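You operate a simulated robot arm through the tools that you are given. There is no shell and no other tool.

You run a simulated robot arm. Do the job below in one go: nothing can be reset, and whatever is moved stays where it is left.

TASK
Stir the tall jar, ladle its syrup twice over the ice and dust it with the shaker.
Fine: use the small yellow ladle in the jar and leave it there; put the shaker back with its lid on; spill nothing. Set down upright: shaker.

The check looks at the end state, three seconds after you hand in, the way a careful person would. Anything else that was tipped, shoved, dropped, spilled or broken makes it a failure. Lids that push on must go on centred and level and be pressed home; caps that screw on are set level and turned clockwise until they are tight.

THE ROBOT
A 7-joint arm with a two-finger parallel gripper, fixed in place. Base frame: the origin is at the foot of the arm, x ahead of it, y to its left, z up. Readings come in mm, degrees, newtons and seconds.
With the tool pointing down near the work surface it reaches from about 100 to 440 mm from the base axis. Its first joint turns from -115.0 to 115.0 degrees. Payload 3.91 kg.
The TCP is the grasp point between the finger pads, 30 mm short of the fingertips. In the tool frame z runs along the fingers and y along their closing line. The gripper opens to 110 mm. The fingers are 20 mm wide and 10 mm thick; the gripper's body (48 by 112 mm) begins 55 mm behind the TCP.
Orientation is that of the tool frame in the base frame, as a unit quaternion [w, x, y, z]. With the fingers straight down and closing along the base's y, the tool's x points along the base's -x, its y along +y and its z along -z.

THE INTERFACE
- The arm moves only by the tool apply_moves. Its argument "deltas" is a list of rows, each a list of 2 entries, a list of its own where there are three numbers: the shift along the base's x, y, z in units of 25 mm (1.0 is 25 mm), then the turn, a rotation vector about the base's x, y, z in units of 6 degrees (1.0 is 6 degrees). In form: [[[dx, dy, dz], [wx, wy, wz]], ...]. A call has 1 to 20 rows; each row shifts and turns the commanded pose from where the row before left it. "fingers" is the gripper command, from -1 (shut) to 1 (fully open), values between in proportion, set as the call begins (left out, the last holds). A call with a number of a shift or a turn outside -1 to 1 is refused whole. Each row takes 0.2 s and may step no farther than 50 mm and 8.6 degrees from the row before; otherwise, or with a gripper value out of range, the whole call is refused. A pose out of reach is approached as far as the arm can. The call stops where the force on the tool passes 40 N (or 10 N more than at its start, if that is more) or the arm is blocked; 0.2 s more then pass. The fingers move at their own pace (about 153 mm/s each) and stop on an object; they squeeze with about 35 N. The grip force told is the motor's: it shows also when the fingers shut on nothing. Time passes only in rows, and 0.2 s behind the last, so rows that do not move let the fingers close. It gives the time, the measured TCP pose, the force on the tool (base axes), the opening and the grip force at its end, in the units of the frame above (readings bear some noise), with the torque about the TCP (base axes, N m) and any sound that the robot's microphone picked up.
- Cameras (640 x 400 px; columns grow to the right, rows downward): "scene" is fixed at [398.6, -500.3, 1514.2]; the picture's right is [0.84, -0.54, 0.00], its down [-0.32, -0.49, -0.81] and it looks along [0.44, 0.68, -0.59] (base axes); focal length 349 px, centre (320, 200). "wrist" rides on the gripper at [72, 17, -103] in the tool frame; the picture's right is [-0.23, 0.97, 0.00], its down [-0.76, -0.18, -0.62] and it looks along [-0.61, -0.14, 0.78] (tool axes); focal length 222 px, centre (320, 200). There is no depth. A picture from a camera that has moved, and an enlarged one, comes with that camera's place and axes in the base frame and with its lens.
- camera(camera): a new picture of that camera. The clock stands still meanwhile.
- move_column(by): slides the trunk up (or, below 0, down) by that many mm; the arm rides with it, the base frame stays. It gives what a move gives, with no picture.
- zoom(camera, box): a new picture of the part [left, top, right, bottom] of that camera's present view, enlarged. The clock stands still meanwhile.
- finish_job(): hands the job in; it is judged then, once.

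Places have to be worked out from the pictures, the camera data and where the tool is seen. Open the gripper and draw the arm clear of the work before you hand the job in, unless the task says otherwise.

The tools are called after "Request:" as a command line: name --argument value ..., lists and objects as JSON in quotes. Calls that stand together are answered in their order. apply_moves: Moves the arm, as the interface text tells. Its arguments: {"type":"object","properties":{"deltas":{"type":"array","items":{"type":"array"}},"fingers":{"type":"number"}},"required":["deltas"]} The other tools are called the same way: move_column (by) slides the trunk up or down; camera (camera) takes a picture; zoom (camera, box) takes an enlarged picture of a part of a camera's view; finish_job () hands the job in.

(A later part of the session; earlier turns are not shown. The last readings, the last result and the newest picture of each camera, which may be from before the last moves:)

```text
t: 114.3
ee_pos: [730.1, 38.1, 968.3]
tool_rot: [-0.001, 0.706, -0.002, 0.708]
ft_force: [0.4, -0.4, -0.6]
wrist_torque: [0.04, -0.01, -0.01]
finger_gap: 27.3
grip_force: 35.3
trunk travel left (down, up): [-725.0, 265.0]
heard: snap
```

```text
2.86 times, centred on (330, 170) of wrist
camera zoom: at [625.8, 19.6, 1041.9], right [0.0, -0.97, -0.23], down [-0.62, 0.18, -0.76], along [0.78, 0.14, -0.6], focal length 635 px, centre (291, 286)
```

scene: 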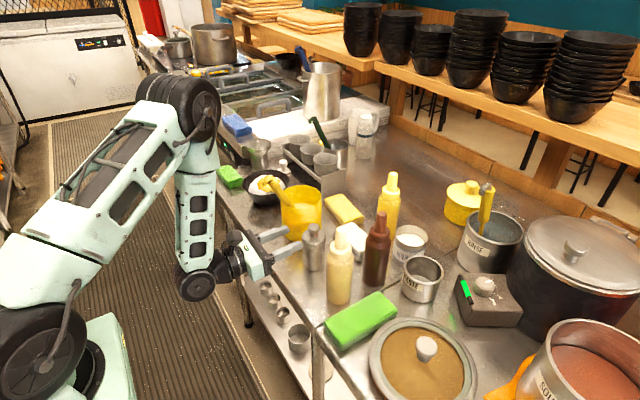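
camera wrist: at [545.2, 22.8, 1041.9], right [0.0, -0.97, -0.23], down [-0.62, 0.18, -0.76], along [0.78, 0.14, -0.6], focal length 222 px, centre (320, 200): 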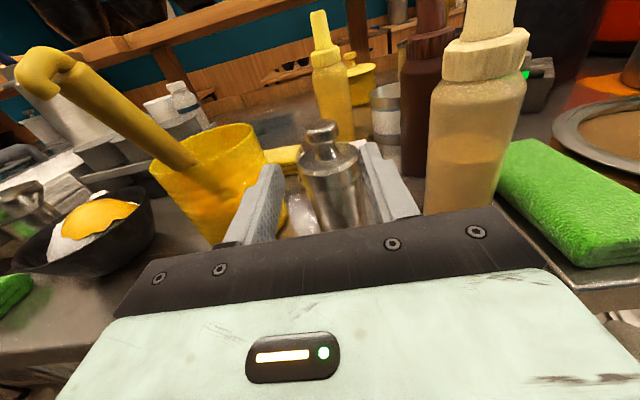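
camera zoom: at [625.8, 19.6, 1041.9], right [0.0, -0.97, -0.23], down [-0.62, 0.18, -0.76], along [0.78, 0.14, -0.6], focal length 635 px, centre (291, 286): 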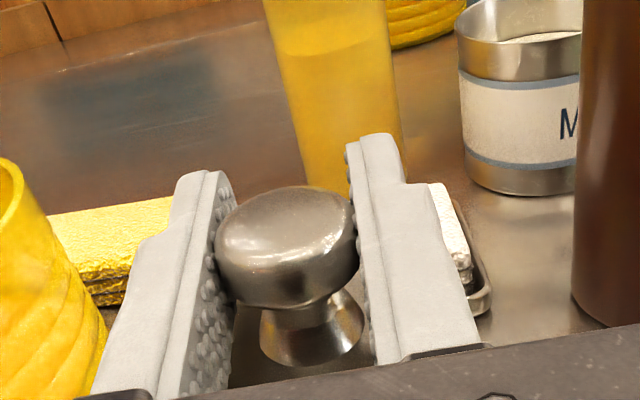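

Gripped the knob (27.3 mm) and a "snap" was heard. Lift a little and look whether the lid comes off or the whole shaker rises.

Request:
apply_moves --deltas '[[[0, 0, 0.15], [0, 0, 0]], [[0, 0, 0.15], [0, 0, 0]], [[0, 0, 0.15], [0, 0, 0]], [[0, 0, 0], [0, 0, 0]]]' --fingers -1

Request:
zoom --camera "scene" --box '[270, 200, 350, 280]'

Request:
zoom --camera "wrist" --box '[240, 100, 420, 240]'

```text
t: 115.3
ee_pos: [729.0, 37.4, 979.4]
tool_rot: [-0.001, 0.706, -0.002, 0.708]
ft_force: [0.1, 0.6, -0.7]
wrist_torque: [-0.02, 0.0, 0.01]
finger_gap: 27.1
grip_force: 35.5
trunk travel left (down, up): [-725.0, 265.0]
```

```text
5.00 times, centred on (310, 240) of scene
camera zoom: at [398.6, -500.3, 1514.2], right [0.84, -0.54, 0.0], down [-0.32, -0.49, -0.81], along [0.44, 0.68, -0.59], focal length 1744 px, centre (370, 0)
```

zoom: 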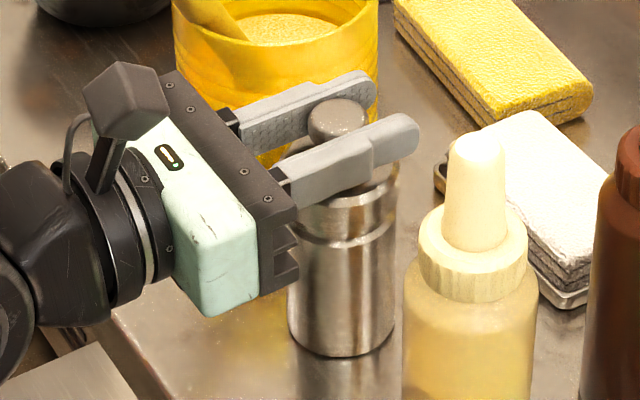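

```text
2.86 times, centred on (330, 170) of wrist
camera zoom: at [625.0, 19.1, 1053.4], right [0.0, -0.97, -0.23], down [-0.62, 0.18, -0.76], along [0.78, 0.14, -0.6], focal length 635 px, centre (291, 286)
```

zoom: 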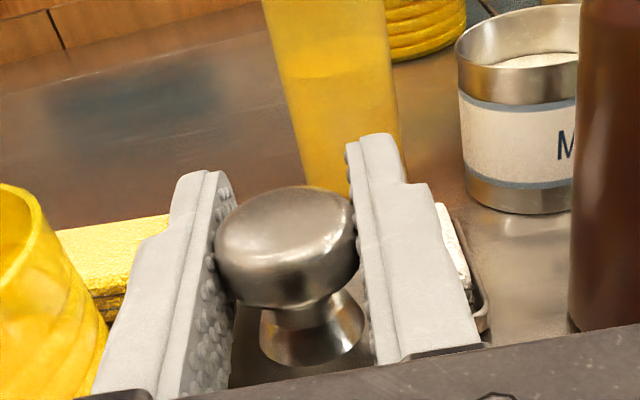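

The lid lifts off while the body stays put. Continue straight up until it is clear.

Request:
apply_moves --deltas '[[[0, 0, 0.3], [0, 0, 0]], [[0, 0, 0.3], [0, 0, 0]], [[0, 0, 0.4], [0, 0, 0]], [[0, 0, 0.4], [0, 0, 0]], [[0, 0, 0.4], [0, 0, 0]], [[0, 0, 0], [0, 0, 0]]]' --fingers -1

Request:
zoom --camera "scene" --box '[270, 190, 350, 280]'

Request:
camera --camera "wrist"

```text
t: 116.8
ee_pos: [725.8, 37.9, 1025.2]
tool_rot: [0.0, 0.707, -0.002, 0.708]
ft_force: [0.2, 0.2, 0.1]
wrist_torque: [0.02, 0.01, -0.03]
finger_gap: 26.9
grip_force: 34.8
trunk travel left (down, up): [-725.0, 265.0]
```

```text
4.44 times, centred on (310, 235) of scene
camera zoom: at [398.6, -500.3, 1514.2], right [0.84, -0.54, 0.0], down [-0.32, -0.49, -0.81], along [0.44, 0.68, -0.59], focal length 1550 px, centre (364, 44)
```

zoom: 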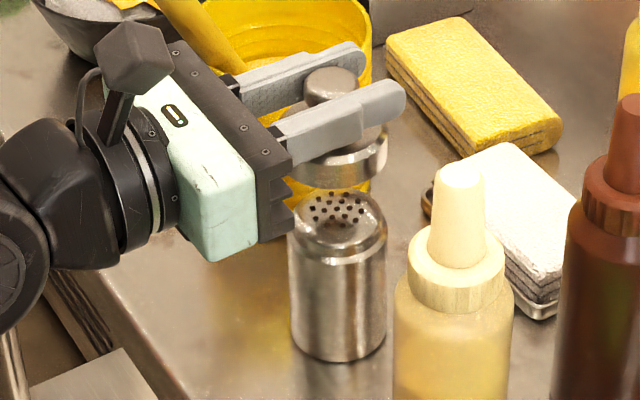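

```text
taken
camera wrist: at [622.2, 18.6, 1098.7], right [0.0, -0.97, -0.23], down [-0.62, 0.18, -0.76], along [0.78, 0.14, -0.6], focal length 222 px, centre (320, 200)
```

wrist: 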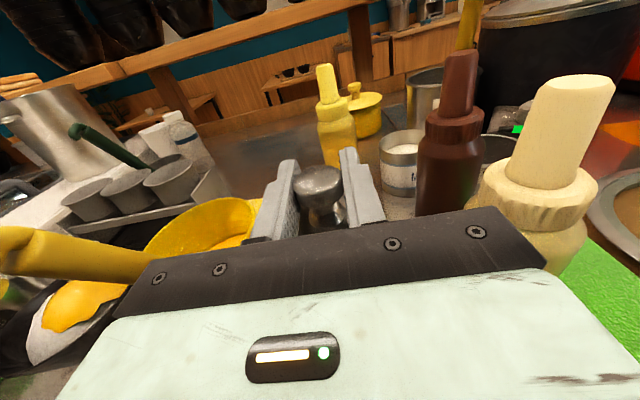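

The lid is off, revealing the perforated top. I'll set the lid down on clear counter between jar and bowl, near (680,255). First raise high enough to clear the ladle's hook.

Request:
apply_moves --deltas '[[[0, 0, 0.7], [0, 0, 0]], [[0, 0, 0.9], [0, 0, 0]], [[0, 0, 0.9], [0, 0, 0]], [[0, 0, 0.9], [0, 0, 0]], [[0, 0, 0.7], [0, 0, 0]]]' --fingers -1

Request:
apply_moves --deltas '[[[-0.2, 0.6, 0], [0, 0, 0]], [[-0.2, 0.9, 0], [0, 0, 0]], [[-0.2, 0.9, 0], [0, 0, 0]], [[-0.2, 0.9, 0], [0, 0, 0]], [[-0.2, 0.9, 0], [0, 0, 0]]]' --fingers -1

Request:
apply_moves --deltas '[[[-0.2, 0.9, 0], [0, 0, 0]], [[-0.2, 0.9, 0], [0, 0, 0]], [[-0.2, 0.9, 0], [0, 0, 0]], [[-0.2, 0.9, 0], [0, 0, 0]], [[0, 0.8, 0], [0, 0, 0]], [[0, 0, 0], [0, 0, 0]]]' --fingers -1

Request:
camera --camera "scene"

Request:
camera --camera "wrist"

```text
t: 118.0
ee_pos: [725.6, 39.2, 1125.6]
tool_rot: [-0.001, 0.706, -0.002, 0.708]
ft_force: [0.0, 0.8, -1.0]
wrist_torque: [0.03, -0.01, -0.01]
finger_gap: 27.1
grip_force: 35.0
trunk travel left (down, up): [-725.0, 265.0]
```

```text
t: 119.2
ee_pos: [703.9, 142.8, 1130.2]
tool_rot: [0.0, 0.706, -0.004, 0.708]
ft_force: [0.1, -0.4, -0.3]
wrist_torque: [-0.01, 0.03, 0.01]
finger_gap: 26.8
grip_force: 35.3
trunk travel left (down, up): [-725.0, 265.0]
```

```text
t: 120.5
ee_pos: [683.4, 255.2, 1126.0]
tool_rot: [-0.001, 0.706, -0.002, 0.708]
ft_force: [0.3, -0.3, -0.2]
wrist_torque: [-0.02, 0.0, 0.03]
finger_gap: 27.0
grip_force: 35.4
trunk travel left (down, up): [-725.0, 265.0]
```

```text
taken
```

scene: 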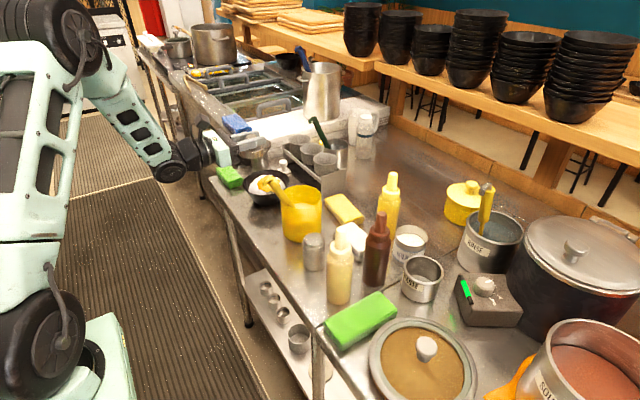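

```text
taken
camera wrist: at [579.7, 237.0, 1199.3], right [0.0, -0.97, -0.23], down [-0.62, 0.18, -0.76], along [0.78, 0.14, -0.6], focal length 222 px, centre (320, 200)
```

wrist: 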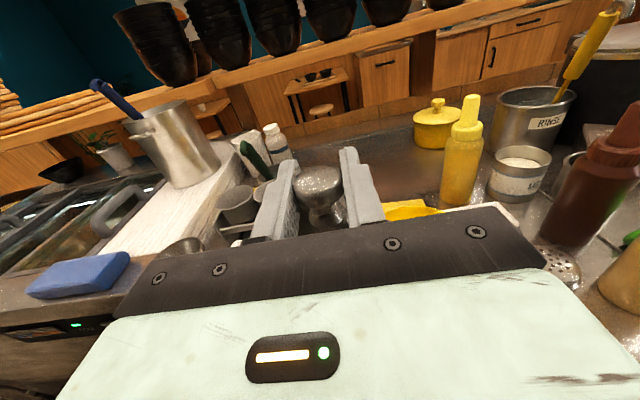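

Now descend toward the counter with the lid, stopping well above to check.

Request:
apply_moves --deltas '[[[0, 0, -0.8], [0, 0, 0]], [[0, 0, -0.9], [0, 0, 0]], [[0, 0, -0.9], [0, 0, 0]], [[0, 0, -0.9], [0, 0, 0]], [[0, 0, -0.9], [0, 0, 0]]]' --fingers -1

Request:
apply_moves --deltas '[[[0, 0, -0.9], [0, 0, 0]], [[0, 0, -0.9], [0, 0, 0]], [[0, 0, -0.9], [0, 0, 0]], [[0, 0, -0.7], [0, 0, 0]], [[0, 0, 0], [0, 0, 0]]]' --fingers -1

Request:
zoom --camera "scene" --box '[210, 160, 330, 260]'

Request:
camera --camera "wrist"

```text
t: 121.8
ee_pos: [683.2, 254.5, 1015.8]
tool_rot: [0.0, 0.706, -0.003, 0.708]
ft_force: [0.1, 0.0, -0.2]
wrist_torque: [0.01, 0.0, 0.03]
finger_gap: 27.1
grip_force: 34.6
trunk travel left (down, up): [-725.0, 265.0]
```

```text
t: 123.0
ee_pos: [682.9, 253.4, 934.2]
tool_rot: [-0.001, 0.706, -0.002, 0.708]
ft_force: [0.4, 0.0, -0.6]
wrist_torque: [-0.01, 0.0, -0.03]
finger_gap: 26.7
grip_force: 35.2
trunk travel left (down, up): [-725.0, 265.0]
```

```text
4.00 times, centred on (270, 210) of scene
camera zoom: at [398.6, -500.3, 1514.2], right [0.84, -0.54, 0.0], down [-0.32, -0.49, -0.81], along [0.44, 0.68, -0.59], focal length 1395 px, centre (520, 160)
```

zoom: 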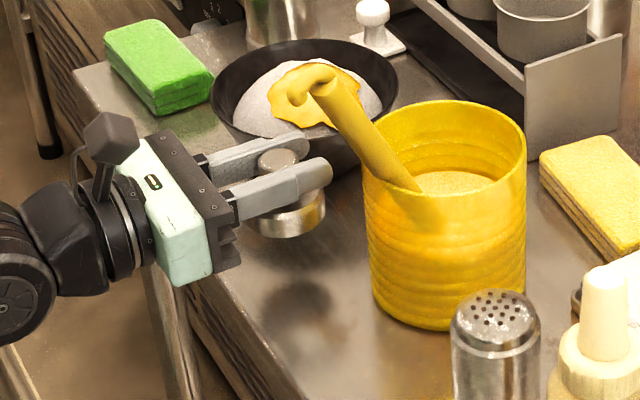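

```text
taken
camera wrist: at [580.1, 234.3, 1007.3], right [0.0, -0.97, -0.23], down [-0.62, 0.18, -0.76], along [0.78, 0.14, -0.6], focal length 222 px, centre (320, 200)
```

wrist: 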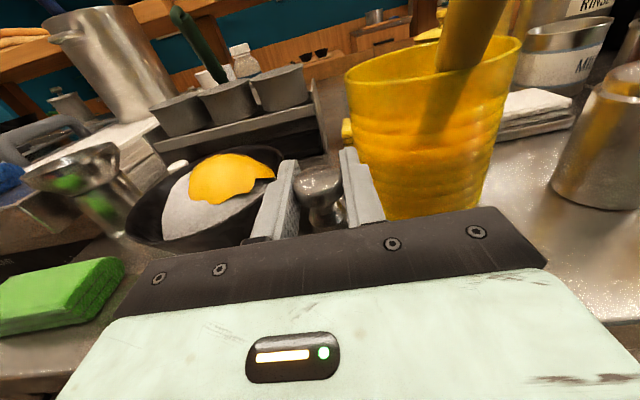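

The lid hangs level, bottom ≈41 mm below the TCP. Lower further, then creep to contact.

Request:
apply_moves --deltas '[[[0, 0, -0.6], [0, 0, 0]], [[0, 0, -0.6], [0, 0, 0]], [[0, 0, -0.4], [0, 0, 0]], [[0, 0, 0], [0, 0, 0]]]' --fingers -1

Request:
apply_moves --deltas '[[[0, 0, -0.1], [0, 0, 0]], [[0, 0, -0.1], [0, 0, 0]], [[0, 0, 0], [0, 0, 0]]]' --fingers -1

Request:
zoom --camera "scene" --box '[230, 190, 310, 250]'

```text
t: 124.0
ee_pos: [682.0, 252.5, 892.9]
tool_rot: [-0.001, 0.706, -0.002, 0.708]
ft_force: [0.2, -0.2, -0.8]
wrist_torque: [-0.02, -0.02, 0.0]
finger_gap: 26.8
grip_force: 34.8
trunk travel left (down, up): [-725.0, 265.0]
```

```text
t: 124.8
ee_pos: [681.6, 253.2, 888.2]
tool_rot: [-0.002, 0.705, -0.002, 0.709]
ft_force: [-3.0, 0.3, 10.9]
wrist_torque: [-0.2, 0.27, -0.09]
finger_gap: 26.8
grip_force: 35.3
trunk travel left (down, up): [-725.0, 265.0]
```

```text
6.67 times, centred on (270, 220) of scene
camera zoom: at [398.6, -500.3, 1514.2], right [0.84, -0.54, 0.0], down [-0.32, -0.49, -0.81], along [0.44, 0.68, -0.59], focal length 2325 px, centre (653, 67)
```

zoom: 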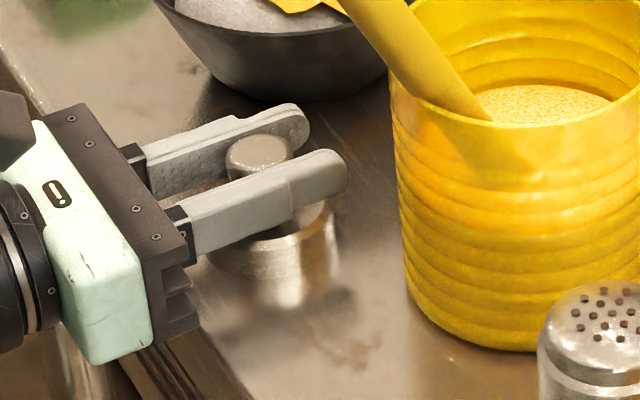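

Contact (≈11 N): the lid sits on the counter at TCP z≈888. Ease off a touch and open.

Request:
apply_moves --deltas '[[[0, 0, 0.04], [0, 0, 0]], [[0, 0, 0], [0, 0, 0]]]' --fingers -1

Request:
apply_moves --deltas '[[[0, 0, 0], [0, 0, 0]], [[0, 0, 0], [0, 0, 0]], [[0, 0, 0], [0, 0, 0]]]' --fingers -0.05

Request:
zoom --camera "wrist" --box '[240, 100, 420, 240]'

Request:
zoom --camera "scene" --box '[230, 190, 310, 250]'

```text
t: 125.3
ee_pos: [682.4, 252.3, 888.8]
tool_rot: [-0.001, 0.705, -0.003, 0.709]
ft_force: [1.1, 2.5, 9.4]
wrist_torque: [-0.02, -0.08, -0.06]
finger_gap: 26.7
grip_force: 35.5
trunk travel left (down, up): [-725.0, 265.0]
```

```text
t: 126.2
ee_pos: [683.0, 251.7, 887.5]
tool_rot: [0.0, 0.707, -0.001, 0.707]
ft_force: [-0.8, -0.6, -0.2]
wrist_torque: [0.0, 0.0, -0.01]
finger_gap: 52.4
grip_force: 0.0
trunk travel left (down, up): [-725.0, 265.0]
```

```text
2.86 times, centred on (330, 170) of wrist
camera zoom: at [578.8, 233.2, 961.3], right [0.0, -0.97, -0.23], down [-0.62, 0.18, -0.76], along [0.78, 0.14, -0.6], focal length 635 px, centre (291, 286)
```

zoom: 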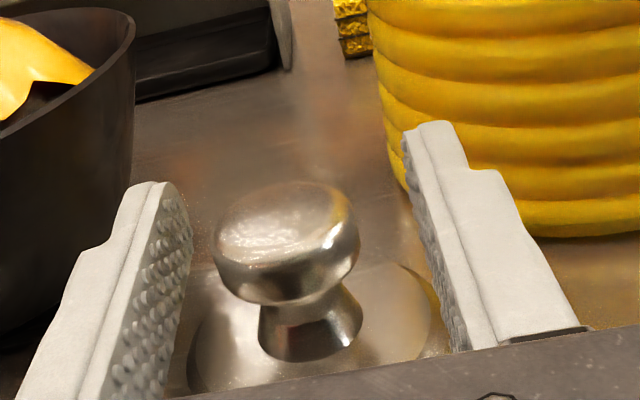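

```text
6.67 times, centred on (270, 220) of scene
camera zoom: at [398.6, -500.3, 1514.2], right [0.84, -0.54, 0.0], down [-0.32, -0.49, -0.81], along [0.44, 0.68, -0.59], focal length 2325 px, centre (653, 67)
```

zoom: 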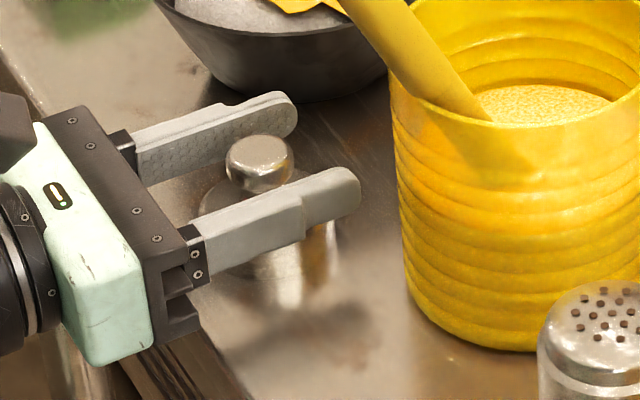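

Lid is standing on the counter at ≈(682,252). Raise straight up, and go over to the shaker.

Request:
apply_moves --deltas '[[[0, 0, 0.6], [0, 0, 0]], [[0, 0, 1], [0, 0, 0]], [[0, 0, 1], [0, 0, 0]], [[0, 0, 1], [0, 0, 0]], [[0, 0, 1], [0, 0, 0]], [[0, 0, 1], [0, 0, 0]], [[0, 0, 1], [0, 0, 0]], [[0, 0, 1], [0, 0, 0]], [[0, 0, 1], [0, 0, 0]], [[0, 0, 0.4], [0, 0, 0]]]' --fingers -0.05

Request:
apply_moves --deltas '[[[-0.1, -0.9, 0], [0, 0, 0]], [[-0.1, -0.9, 0], [0, 0, 0]], [[-0.1, -0.9, 0], [0, 0, 0]], [[-0.1, -0.9, 0], [0, 0, 0]], [[-0.1, -0.9, 0], [0, 0, 0]], [[-0.1, -0.9, 0], [0, 0, 0]], [[-0.1, -0.9, 0], [0, 0, 0]], [[-0.1, -0.9, 0], [0, 0, 0]], [[-0.1, -0.9, 0], [0, 0, 0]], [[-0.1, -0.5, 0], [0, 0, 0]]]' --fingers 0.4

Request:
camera --camera "wrist"

Request:
zoom --camera "scene" --box '[210, 130, 370, 290]'

```text
t: 128.3
ee_pos: [681.7, 253.9, 1113.2]
tool_rot: [-0.001, 0.706, -0.001, 0.708]
ft_force: [0.2, -0.5, -0.3]
wrist_torque: [0.0, -0.02, -0.01]
finger_gap: 52.2
grip_force: 0.1
trunk travel left (down, up): [-725.0, 265.0]
```

```text
t: 130.6
ee_pos: [657.9, 39.3, 1113.0]
tool_rot: [-0.001, 0.706, -0.002, 0.708]
ft_force: [-0.4, 0.8, -0.1]
wrist_torque: [0.01, 0.03, -0.04]
finger_gap: 77.2
grip_force: 0.1
trunk travel left (down, up): [-725.0, 265.0]
```

```text
taken
camera wrist: at [554.5, 19.6, 1185.7], right [0.0, -0.97, -0.23], down [-0.62, 0.18, -0.76], along [0.78, 0.14, -0.6], focal length 222 px, centre (320, 200)
```

wrist: 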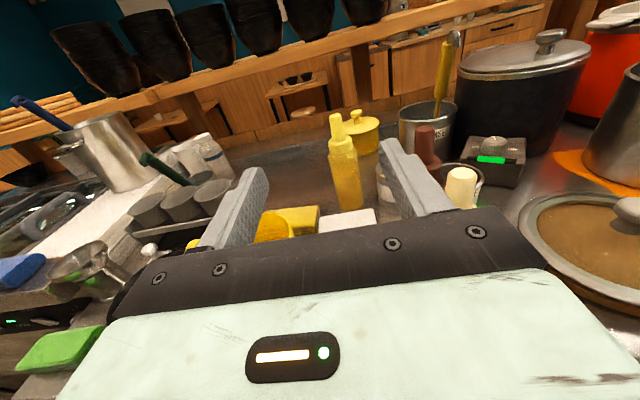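

```text
2.50 times, centred on (290, 210) of scene
camera zoom: at [398.6, -500.3, 1514.2], right [0.84, -0.54, 0.0], down [-0.32, -0.49, -0.81], along [0.44, 0.68, -0.59], focal length 872 px, centre (395, 175)
```

zoom: 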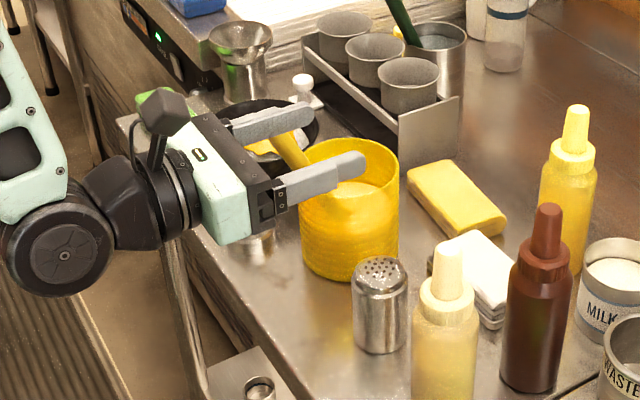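

Shaker in the open, perforated top up. Descend in front of it to grip height z≈886.

Request:
apply_moves --deltas '[[[0, 0, -0.8], [0, 0, 0]], [[0, 0, -1], [0, 0, 0]], [[0, 0, -1], [0, 0, 0]], [[0, 0, -1], [0, 0, 0]], [[0, 0, -1], [0, 0, 0]], [[0, 0, -1], [0, 0, 0]], [[0, 0, -1], [0, 0, 0]], [[0, 0, -1], [0, 0, 0]], [[0, 0, -0.8], [0, 0, 0]], [[0, 0, -0.48], [0, 0, 0]], [[0, 0, 0], [0, 0, 0]]]' --fingers 0.4

Request:
camera --camera "wrist"

Request:
zoom --camera "wrist" --box '[220, 60, 420, 240]'

Request:
zoom --camera "scene" --box '[250, 200, 350, 290]'

```text
t: 132.9
ee_pos: [657.1, 39.0, 887.5]
tool_rot: [0.0, 0.706, -0.003, 0.708]
ft_force: [0.1, -0.2, 0.5]
wrist_torque: [-0.04, 0.0, 0.0]
finger_gap: 76.8
grip_force: 0.2
trunk travel left (down, up): [-725.0, 265.0]
```

```text
taken
camera wrist: at [553.3, 19.8, 959.7], right [0.0, -0.97, -0.23], down [-0.62, 0.18, -0.76], along [0.78, 0.14, -0.6], focal length 222 px, centre (320, 200)
```

wrist: 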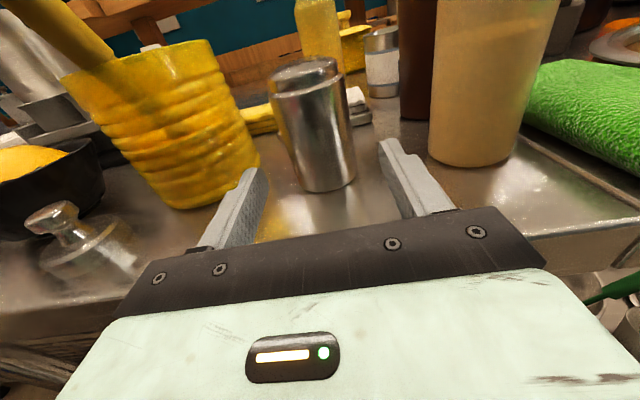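

```text
2.22 times, centred on (320, 150) of wrist
camera zoom: at [553.3, 19.8, 959.7], right [0.0, -0.97, -0.23], down [-0.62, 0.18, -0.76], along [0.78, 0.14, -0.6], focal length 494 px, centre (320, 311)
```

zoom: 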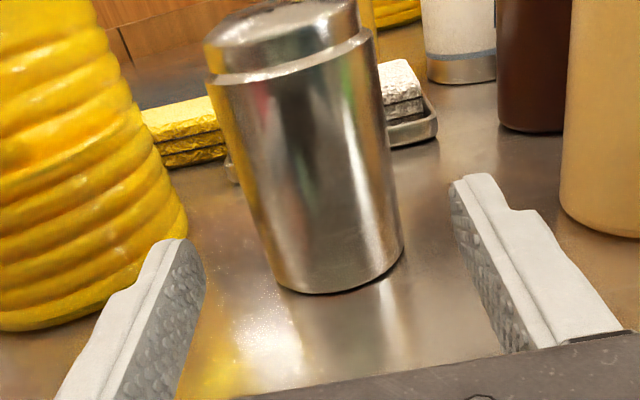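

```text
4.44 times, centred on (300, 245) of scene
camera zoom: at [398.6, -500.3, 1514.2], right [0.84, -0.54, 0.0], down [-0.32, -0.49, -0.81], along [0.44, 0.68, -0.59], focal length 1550 px, centre (409, 0)
```

zoom: 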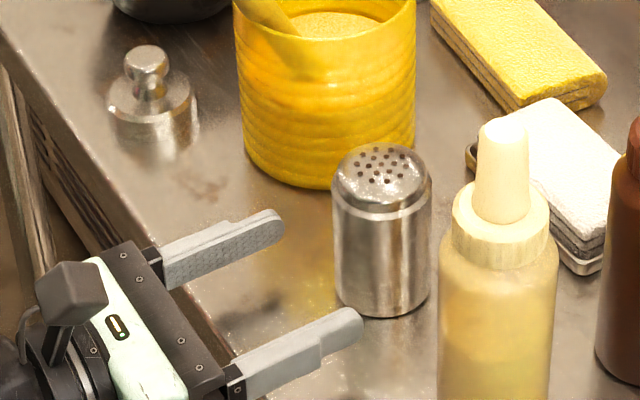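

Shaker is centred between the fingers. Advance to the body.

Request:
apply_moves --deltas '[[[0.6, -0.04, 0], [0, 0, 0]], [[0.8, 0, 0], [0, 0, 0]], [[0.8, 0, 0], [0, 0, 0]], [[0.5, 0, 0], [0, 0, 0]], [[0.22, 0, 0], [0, 0, 0]], [[0, 0, 0], [0, 0, 0]]]' --fingers 0.4

Request:
zoom --camera "wrist" --box '[220, 60, 420, 240]'

Request:
zoom --camera "scene" --box '[250, 200, 350, 290]'

```text
t: 133.6
ee_pos: [689.1, 37.0, 885.1]
tool_rot: [-0.001, 0.708, -0.002, 0.706]
ft_force: [-7.3, 1.8, 3.2]
wrist_torque: [0.01, 0.39, -0.23]
finger_gap: 76.9
grip_force: 0.0
trunk travel left (down, up): [-725.0, 265.0]
stopped in row 3: the force on the tool passed its limit at 46 N (the readings are from after the stop); the commanded pose is now the measured one
```

```text
2.22 times, centred on (320, 150) of wrist
camera zoom: at [586.0, 18.5, 959.2], right [0.0, -0.97, -0.23], down [-0.63, 0.18, -0.76], along [0.78, 0.14, -0.61], focal length 494 px, centre (320, 311)
```

zoom: 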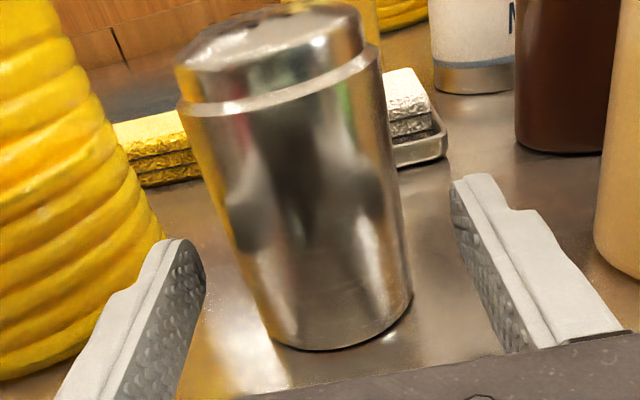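

```text
4.44 times, centred on (300, 245) of scene
camera zoom: at [398.6, -500.3, 1514.2], right [0.84, -0.54, 0.0], down [-0.32, -0.49, -0.81], along [0.44, 0.68, -0.59], focal length 1550 px, centre (409, 0)
```

zoom: 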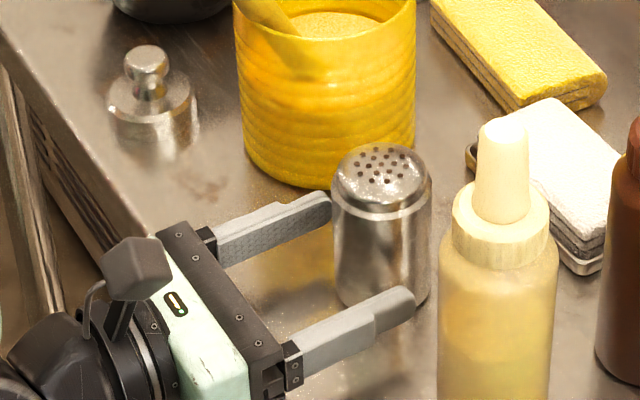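

Stopped by 46 N: the torque suggests the lower front of the gripper body met the counter's front edge (≈x 634, z≈857), not the shaker (which hasn't moved). I back off, and look at the edge.

Request:
apply_moves --deltas '[[[-0.6, 0.04, 0], [0, 0, 0]], [[0, 0.04, 0.4], [0, 0, 0]], [[0, 0, 0.5], [0, 0, 0]], [[0, 0, 0], [0, 0, 0]]]' --fingers 0.4

Request:
zoom --camera "scene" --box '[230, 220, 310, 300]'

Request:
camera --camera "wrist"

```text
t: 134.6
ee_pos: [675.9, 39.7, 908.1]
tool_rot: [0.0, 0.708, -0.002, 0.706]
ft_force: [0.8, -0.4, -0.3]
wrist_torque: [0.0, 0.0, -0.01]
finger_gap: 76.7
grip_force: 0.1
trunk travel left (down, up): [-725.0, 265.0]
```

```text
5.00 times, centred on (270, 260) of scene
camera zoom: at [398.6, -500.3, 1514.2], right [0.84, -0.54, 0.0], down [-0.32, -0.49, -0.81], along [0.44, 0.68, -0.59], focal length 1744 px, centre (570, -100)
```

zoom: 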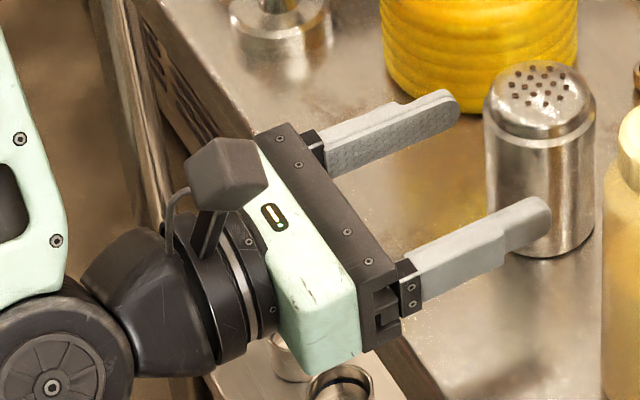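

```text
taken
camera wrist: at [572.5, 20.4, 981.7], right [0.0, -0.97, -0.23], down [-0.62, 0.18, -0.76], along [0.78, 0.14, -0.61], focal length 222 px, centre (320, 200)
```

wrist: 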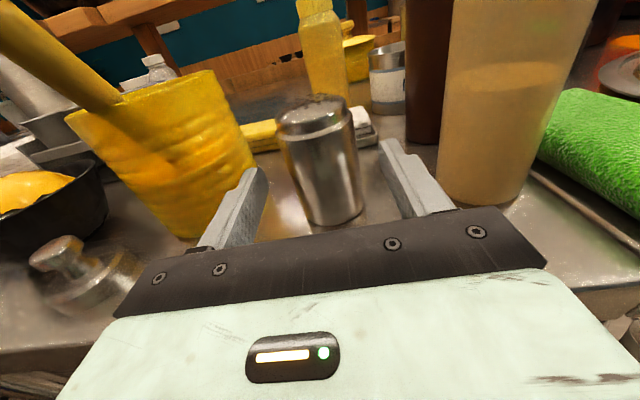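

Clear now at z≈908 (still on the shaker's straight body, whose shoulder is ≈925). Advance carefully to x≈730.

Request:
apply_moves --deltas '[[[0.4, -0.04, -0.1], [0, 0, 0]], [[0.6, -0.02, 0], [0, 0, 0]], [[0.6, 0, 0], [0, 0, 0]], [[0.4, 0, 0], [0, 0, 0]], [[0.16, 0, 0], [0, 0, 0]], [[0, 0, 0], [0, 0, 0]]]' --fingers 0.4

Request:
zoom --camera "wrist" --box '[220, 60, 420, 240]'

Request:
zoom --camera "scene" --box '[250, 200, 350, 290]'

```text
t: 136.0
ee_pos: [730.0, 38.7, 907.5]
tool_rot: [-0.001, 0.708, -0.002, 0.706]
ft_force: [0.5, -0.1, 0.3]
wrist_torque: [0.03, -0.01, 0.02]
finger_gap: 77.1
grip_force: 0.0
trunk travel left (down, up): [-725.0, 265.0]
```

```text
2.22 times, centred on (320, 150) of wrist
camera zoom: at [626.6, 19.1, 980.6], right [0.0, -0.97, -0.23], down [-0.62, 0.18, -0.76], along [0.78, 0.14, -0.61], focal length 494 px, centre (320, 311)
```

zoom: 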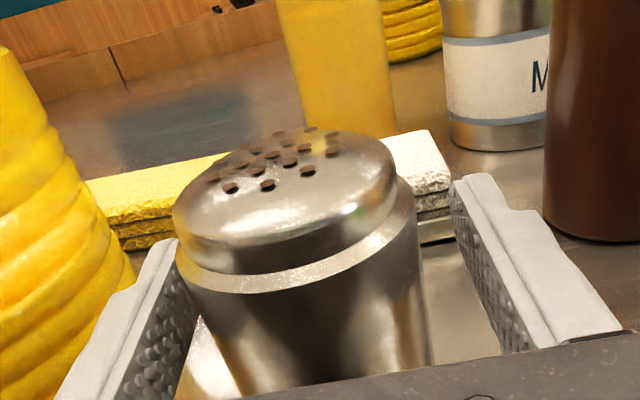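

```text
4.44 times, centred on (300, 245) of scene
camera zoom: at [398.6, -500.3, 1514.2], right [0.84, -0.54, 0.0], down [-0.32, -0.49, -0.81], along [0.44, 0.68, -0.59], focal length 1550 px, centre (409, 0)
```

zoom: 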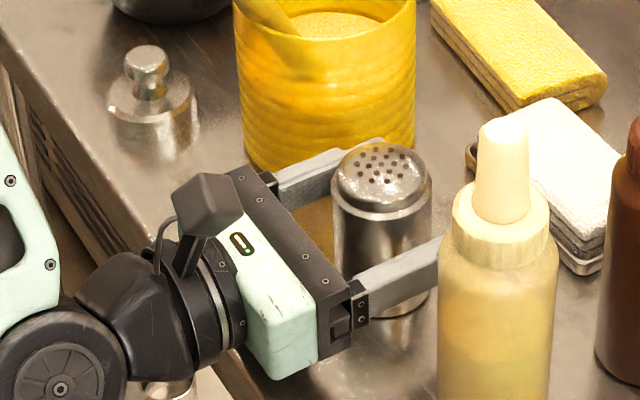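

The shaker is centred between the pads. Close on the body.

Request:
apply_moves --deltas '[[[0, 0, 0], [0, 0, 0]], [[0, 0, 0], [0, 0, 0]], [[0, 0, 0], [0, 0, 0]]]' --fingers -1

Request:
zoom --camera "wrist" --box '[220, 60, 420, 240]'

```text
t: 136.8
ee_pos: [728.7, 37.4, 906.4]
tool_rot: [-0.001, 0.708, -0.001, 0.707]
ft_force: [0.9, -1.7, 1.9]
wrist_torque: [-0.18, -0.04, -0.01]
finger_gap: 54.4
grip_force: 35.1
trunk travel left (down, up): [-725.0, 265.0]
```

```text
2.22 times, centred on (320, 150) of wrist
camera zoom: at [626.5, 19.0, 980.8], right [0.0, -0.97, -0.23], down [-0.62, 0.18, -0.76], along [0.78, 0.14, -0.61], focal length 494 px, centre (320, 311)
```

zoom: 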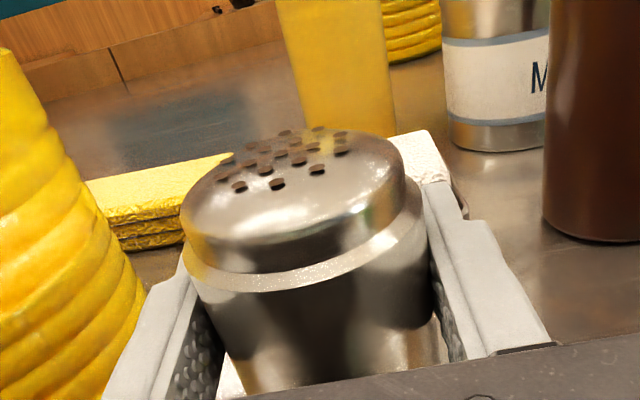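

Shaker gripped (54.4 mm). Lift it straight up in short calls, then carry over the ladle hook toward the bowl.

Request:
apply_moves --deltas '[[[0, 0, 0.4], [0, 0, 0]], [[0, 0, 0.7], [0, 0, 0]], [[0, 0, 0.9], [0, 0, 0]], [[0, 0, 0.9], [0, 0, 0]], [[0, 0, 0.9], [0, 0, 0]]]' --fingers -1

Request:
apply_moves --deltas '[[[0, 0, 0.9], [0, 0, 0]], [[0, 0, 0.9], [0, 0, 0]], [[0, 0, 0.9], [0, 0, 0]], [[0, 0, 0.9], [0, 0, 0]], [[0, 0, 0.9], [0, 0, 0]], [[0, 0, 0.9], [0, 0, 0]], [[0, 0, 0.6], [0, 0, 0]]]' --fingers -1

Request:
camera --camera "scene"

```text
t: 138.0
ee_pos: [731.8, 38.0, 1001.3]
tool_rot: [0.0, 0.708, -0.002, 0.706]
ft_force: [-0.3, -0.3, -1.6]
wrist_torque: [0.01, -0.01, 0.01]
finger_gap: 54.8
grip_force: 35.5
trunk travel left (down, up): [-725.0, 265.0]
```

```text
t: 139.6
ee_pos: [727.4, 38.7, 1152.7]
tool_rot: [-0.001, 0.708, -0.002, 0.706]
ft_force: [0.4, 0.7, -1.5]
wrist_torque: [-0.02, -0.01, -0.02]
finger_gap: 54.8
grip_force: 35.5
trunk travel left (down, up): [-725.0, 265.0]
```

```text
taken
```

scene: 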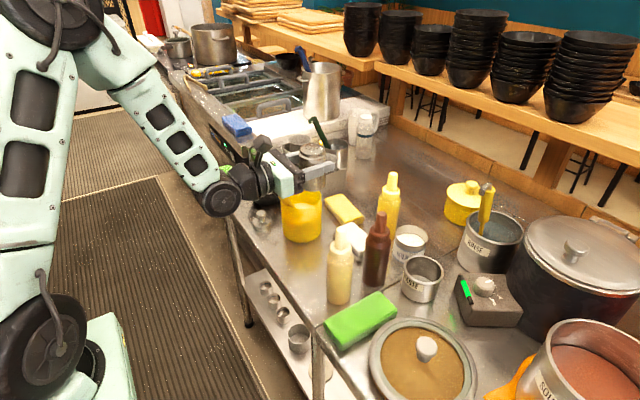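

Shaker lifted cleanly. Carry it over to above the bowl.

Request:
apply_moves --deltas '[[[0.07, 0.5, 0.2], [0, 0, 0]], [[0.07, 0.9, 0.2], [0, 0, 0]], [[0.07, 0.95, 0], [0, 0, 0]], [[0.07, 0.95, 0], [0, 0, 0]], [[0.07, 0.95, 0], [0, 0, 0]], [[0.07, 0.95, 0], [0, 0, 0]], [[0.07, 0.95, 0], [0, 0, 0]]]' --fingers -1

Request:
apply_moves --deltas '[[[0.07, 0.95, 0], [0, 0, 0]], [[0.07, 0.95, 0], [0, 0, 0]], [[0.07, 0.95, 0], [0, 0, 0]], [[0.07, 0.95, 0], [0, 0, 0]], [[0.07, 0.95, 0], [0, 0, 0]], [[0.07, 0.95, 0], [0, 0, 0]], [[0.07, 0.8, 0], [0, 0, 0]], [[0.07, 0.2, 0], [0, 0, 0]], [[0, 0, 0], [0, 0, 0]]]' --fingers -1

Request:
zoom --camera "scene" --box '[190, 100, 330, 220]'

Request:
camera --camera "wrist"

```text
t: 141.2
ee_pos: [742.7, 190.8, 1158.8]
tool_rot: [-0.001, 0.708, -0.001, 0.706]
ft_force: [-0.3, -0.3, -2.0]
wrist_torque: [-0.02, 0.01, 0.05]
finger_gap: 54.7
grip_force: 35.2
trunk travel left (down, up): [-725.0, 265.0]
```

```text
t: 143.2
ee_pos: [754.3, 357.5, 1159.7]
tool_rot: [-0.001, 0.708, -0.001, 0.706]
ft_force: [0.0, -0.1, -1.6]
wrist_torque: [0.02, -0.01, 0.0]
finger_gap: 54.7
grip_force: 35.2
trunk travel left (down, up): [-725.0, 265.0]
```

```text
3.33 times, centred on (260, 160) of scene
camera zoom: at [398.6, -500.3, 1514.2], right [0.84, -0.54, 0.0], down [-0.32, -0.49, -0.81], along [0.44, 0.68, -0.59], focal length 1163 px, centre (520, 333)
```

zoom: 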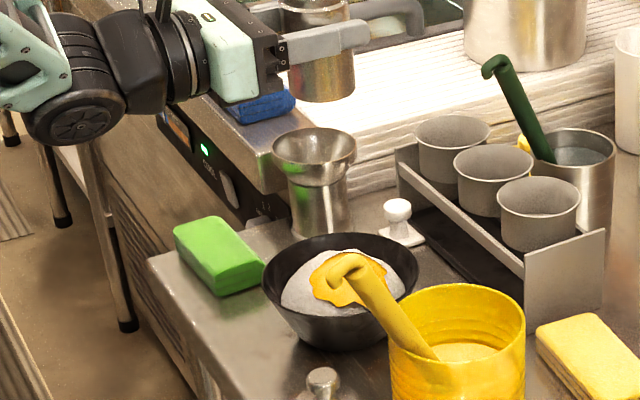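

```text
taken
camera wrist: at [651.4, 338.9, 1233.6], right [0.0, -0.97, -0.23], down [-0.62, 0.18, -0.76], along [0.78, 0.14, -0.61], focal length 222 px, centre (320, 200)
```

wrist: 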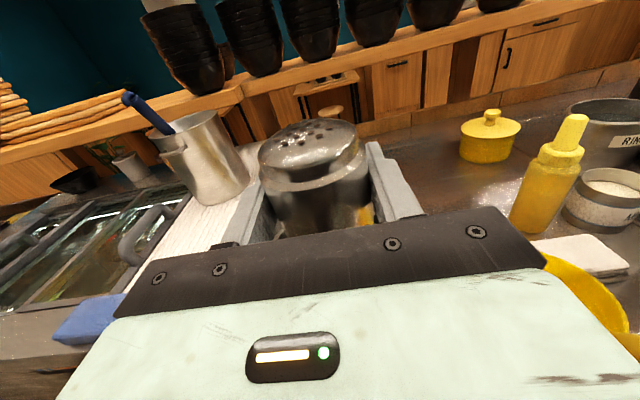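

Shaker is above the bowl, upright. Lower to z≈1035 and offset slightly (+y) so the holes end over the centre when inverted.

Request:
apply_moves --deltas '[[[0, 0.2, -0.6], [0, 0, 0]], [[0, 0.2, -0.9], [0, 0, 0]], [[0, 0.2, -1], [0, 0, 0]], [[0, 0.2, -1], [0, 0, 0]], [[0, 0, -0.9], [0, 0, 0]], [[0, 0, -0.6], [0, 0, 0]], [[0, 0, 0], [0, 0, 0]]]' --fingers -1

Request:
apply_moves --deltas '[[[0, 0, 0], [1, 0, 0]], [[0, 0, 0], [1, 0, 0]], [[0, 0, 0], [1, 0, 0]], [[0, 0, 0], [1, 0, 0]], [[0, 0, 0], [1, 0, 0]], [[0, 0, 0], [1, 0, 0]]]' --fingers -1

Request:
zoom --camera "scene" --box '[200, 120, 330, 220]'

```text
t: 144.8
ee_pos: [755.1, 379.9, 1036.5]
tool_rot: [-0.001, 0.708, -0.001, 0.706]
ft_force: [0.6, -0.4, -2.8]
wrist_torque: [0.0, -0.04, 0.01]
finger_gap: 54.6
grip_force: 35.0
trunk travel left (down, up): [-725.0, 265.0]
```

```text
t: 146.2
ee_pos: [756.8, 379.7, 1033.8]
tool_rot: [-0.219, 0.673, -0.221, 0.671]
ft_force: [0.7, 0.7, -1.2]
wrist_torque: [0.01, -0.01, 0.0]
finger_gap: 54.6
grip_force: 34.7
trunk travel left (down, up): [-725.0, 265.0]
```

```text
4.00 times, centred on (265, 170) of scene
camera zoom: at [398.6, -500.3, 1514.2], right [0.84, -0.54, 0.0], down [-0.32, -0.49, -0.81], along [0.44, 0.68, -0.59], focal length 1395 px, centre (540, 320)
```

zoom: 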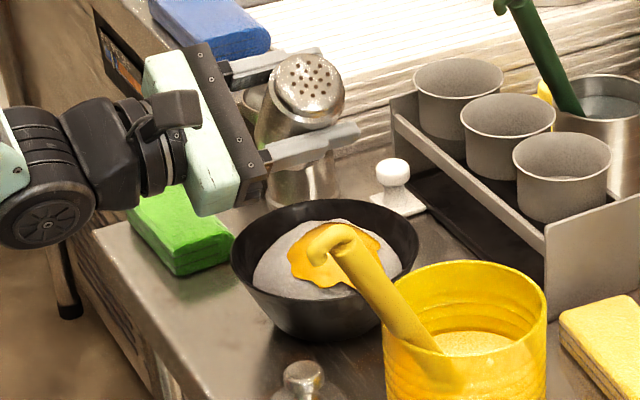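

Tilting as planned. Continue the roll.

Request:
apply_moves --deltas '[[[0, 0, 0], [1, 0, 0]], [[0, 0, 0], [1, 0, 0]], [[0, 0, 0], [1, 0, 0]], [[0, 0, 0], [1, 0, 0]], [[0, 0, 0], [1, 0, 0]], [[0, 0, 0], [1, 0, 0]], [[0, 0, 0], [1, 0, 0]]]' --fingers -1

Request:
zoom --camera "scene" --box '[200, 120, 330, 220]'

```text
t: 147.8
ee_pos: [755.3, 379.8, 1033.4]
tool_rot: [-0.446, 0.549, -0.447, 0.547]
ft_force: [0.3, 0.3, -1.5]
wrist_torque: [-0.01, -0.01, 0.03]
finger_gap: 54.6
grip_force: 35.5
trunk travel left (down, up): [-725.0, 265.0]
```

```text
4.00 times, centred on (265, 170) of scene
camera zoom: at [398.6, -500.3, 1514.2], right [0.84, -0.54, 0.0], down [-0.32, -0.49, -0.81], along [0.44, 0.68, -0.59], focal length 1395 px, centre (540, 320)
```

zoom: 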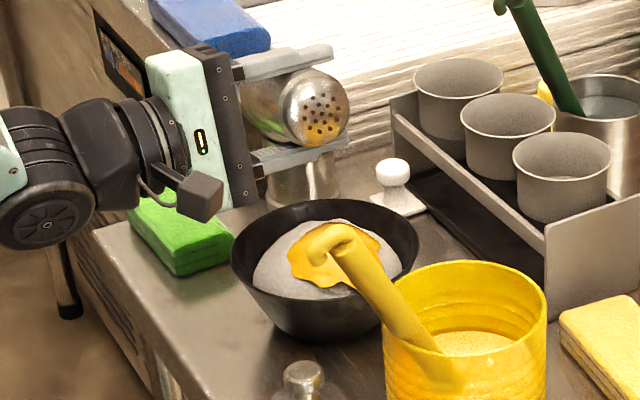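

At ~78°. Continue the roll toward 126°.

Request:
apply_moves --deltas '[[[0, 0, 0], [1, 0, 0]], [[0, 0, 0], [1, 0, 0]], [[0, 0, 0], [1, 0, 0]], [[0, 0, 0], [1, 0, 0]], [[0, 0, 0], [1, 0, 0]], [[0, 0, 0], [1, 0, 0]], [[0, 0, 0], [1, 0, 0]], [[0, 0, 0], [1, 0, 0]]]' --fingers -1

Request:
zoom --camera "scene" --box '[200, 120, 330, 220]'

```text
t: 149.6
ee_pos: [755.3, 379.7, 1034.4]
tool_rot: [0.631, -0.32, 0.631, -0.319]
ft_force: [-0.4, 0.0, -0.7]
wrist_torque: [-0.02, 0.01, 0.01]
finger_gap: 54.5
grip_force: 34.9
trunk travel left (down, up): [-725.0, 265.0]
```

```text
4.00 times, centred on (265, 170) of scene
camera zoom: at [398.6, -500.3, 1514.2], right [0.84, -0.54, 0.0], down [-0.32, -0.49, -0.81], along [0.44, 0.68, -0.59], focal length 1395 px, centre (540, 320)
```

zoom: 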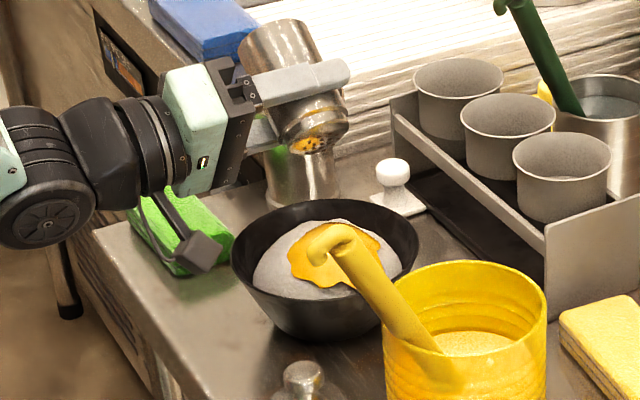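

No powder yet; continue to ~156°.

Request:
apply_moves --deltas '[[[0, 0, 0], [1, 0, 0]], [[0, 0, 0], [1, 0, 0]], [[0, 0, 0], [1, 0, 0]], [[0, 0, 0], [1, 0, 0]], [[0, 0, 0], [1, 0, 0]], [[0, 0, 0], [0, 0, 0]]]' --fingers -1

Request:
zoom --camera "scene" --box '[200, 120, 330, 220]'

Request:
camera --camera "wrist"

```text
t: 151.0
ee_pos: [756.4, 380.3, 1035.4]
tool_rot: [0.693, -0.145, 0.691, -0.145]
ft_force: [0.0, -0.2, -1.1]
wrist_torque: [0.01, -0.01, -0.01]
finger_gap: 54.5
grip_force: 35.0
trunk travel left (down, up): [-725.0, 265.0]
```

```text
4.00 times, centred on (265, 170) of scene
camera zoom: at [398.6, -500.3, 1514.2], right [0.84, -0.54, 0.0], down [-0.32, -0.49, -0.81], along [0.44, 0.68, -0.59], focal length 1395 px, centre (540, 320)
```

zoom: 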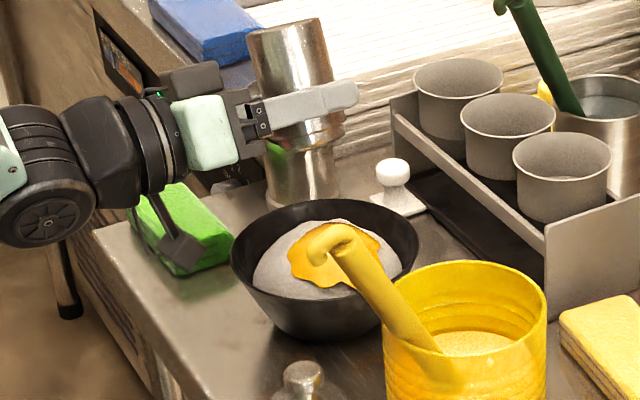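

```text
taken
camera wrist: at [653.2, 364.3, 963.8], right [0.0, 0.98, -0.18], down [-0.62, 0.14, 0.77], along [0.78, 0.12, 0.61], focal length 222 px, centre (320, 200)
```

wrist: 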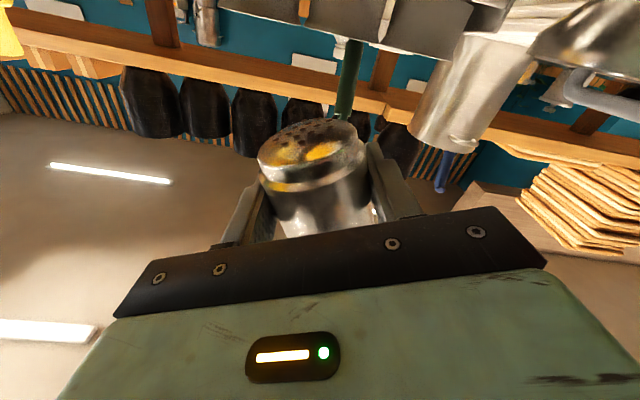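

Inverted over the bowl (holes ≈(756,366,1003)). Now shake up and down gently.

Request:
apply_moves --deltas '[[[0, 0, 0.7], [0, 0, 0]], [[0, 0, -0.7], [0, 0, 0]], [[0, 0, 0.7], [0, 0, 0]], [[0, 0, -0.7], [0, 0, 0]], [[0, 0, 0.7], [0, 0, 0]], [[0, 0, -0.7], [0, 0, 0]]]' --fingers -1

Request:
zoom --camera "scene" --box '[230, 140, 310, 210]'

```text
t: 152.4
ee_pos: [756.6, 378.8, 1039.1]
tool_rot: [0.692, -0.146, 0.691, -0.146]
ft_force: [1.0, -0.1, -2.2]
wrist_torque: [0.0, 0.05, -0.02]
finger_gap: 54.6
grip_force: 35.2
trunk travel left (down, up): [-725.0, 265.0]
```

```text
5.71 times, centred on (270, 175) of scene
camera zoom: at [398.6, -500.3, 1514.2], right [0.84, -0.54, 0.0], down [-0.32, -0.49, -0.81], along [0.44, 0.68, -0.59], focal length 1993 px, centre (606, 343)
```

zoom: 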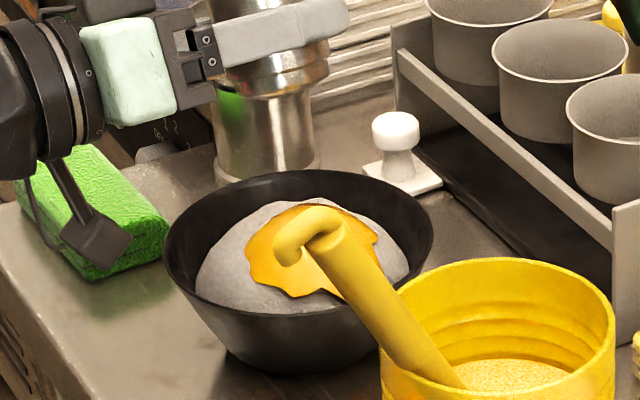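

No powder visible yet. I invert fully (≈180°) and shake more vigorously.

Request:
apply_moves --deltas '[[[0, -0.2, 0], [1, 0, 0]], [[0, -0.2, 0], [1, 0, 0]], [[0, -0.2, 0], [1, 0, 0]], [[0, -0.1, 0], [1, 0, 0]], [[0, 0, 0], [0, 0, 0]]]' --fingers -1

Request:
apply_moves --deltas '[[[0, 0, 1], [0, 0, 0]], [[0, 0, -1], [0, 0, 0]], [[0, 0, 1], [0, 0, 0]], [[0, 0, -1], [0, 0, 0]], [[0, 0, 1], [0, 0, 0]], [[0, 0, -1], [0, 0, 0]]]' --fingers -1

Request:
zoom --camera "scene" --box '[230, 140, 310, 210]'

```text
t: 153.6
ee_pos: [757.4, 362.6, 1035.6]
tool_rot: [0.708, 0.003, 0.706, 0.002]
ft_force: [-0.3, -0.2, -0.8]
wrist_torque: [0.02, 0.04, -0.01]
finger_gap: 54.6
grip_force: 35.6
trunk travel left (down, up): [-725.0, 265.0]
```

```text
t: 155.0
ee_pos: [755.2, 360.6, 1034.8]
tool_rot: [0.708, 0.002, 0.707, 0.001]
ft_force: [-1.1, 0.8, -1.4]
wrist_torque: [-0.01, 0.03, -0.02]
finger_gap: 54.4
grip_force: 34.4
trunk travel left (down, up): [-725.0, 265.0]
```

```text
5.71 times, centred on (270, 175) of scene
camera zoom: at [398.6, -500.3, 1514.2], right [0.84, -0.54, 0.0], down [-0.32, -0.49, -0.81], along [0.44, 0.68, -0.59], focal length 1993 px, centre (606, 343)
```

zoom: 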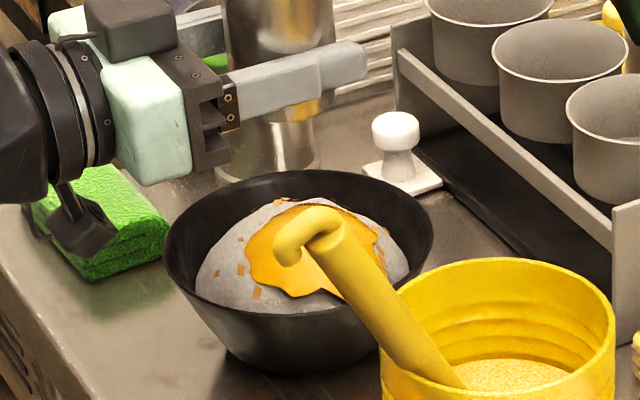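

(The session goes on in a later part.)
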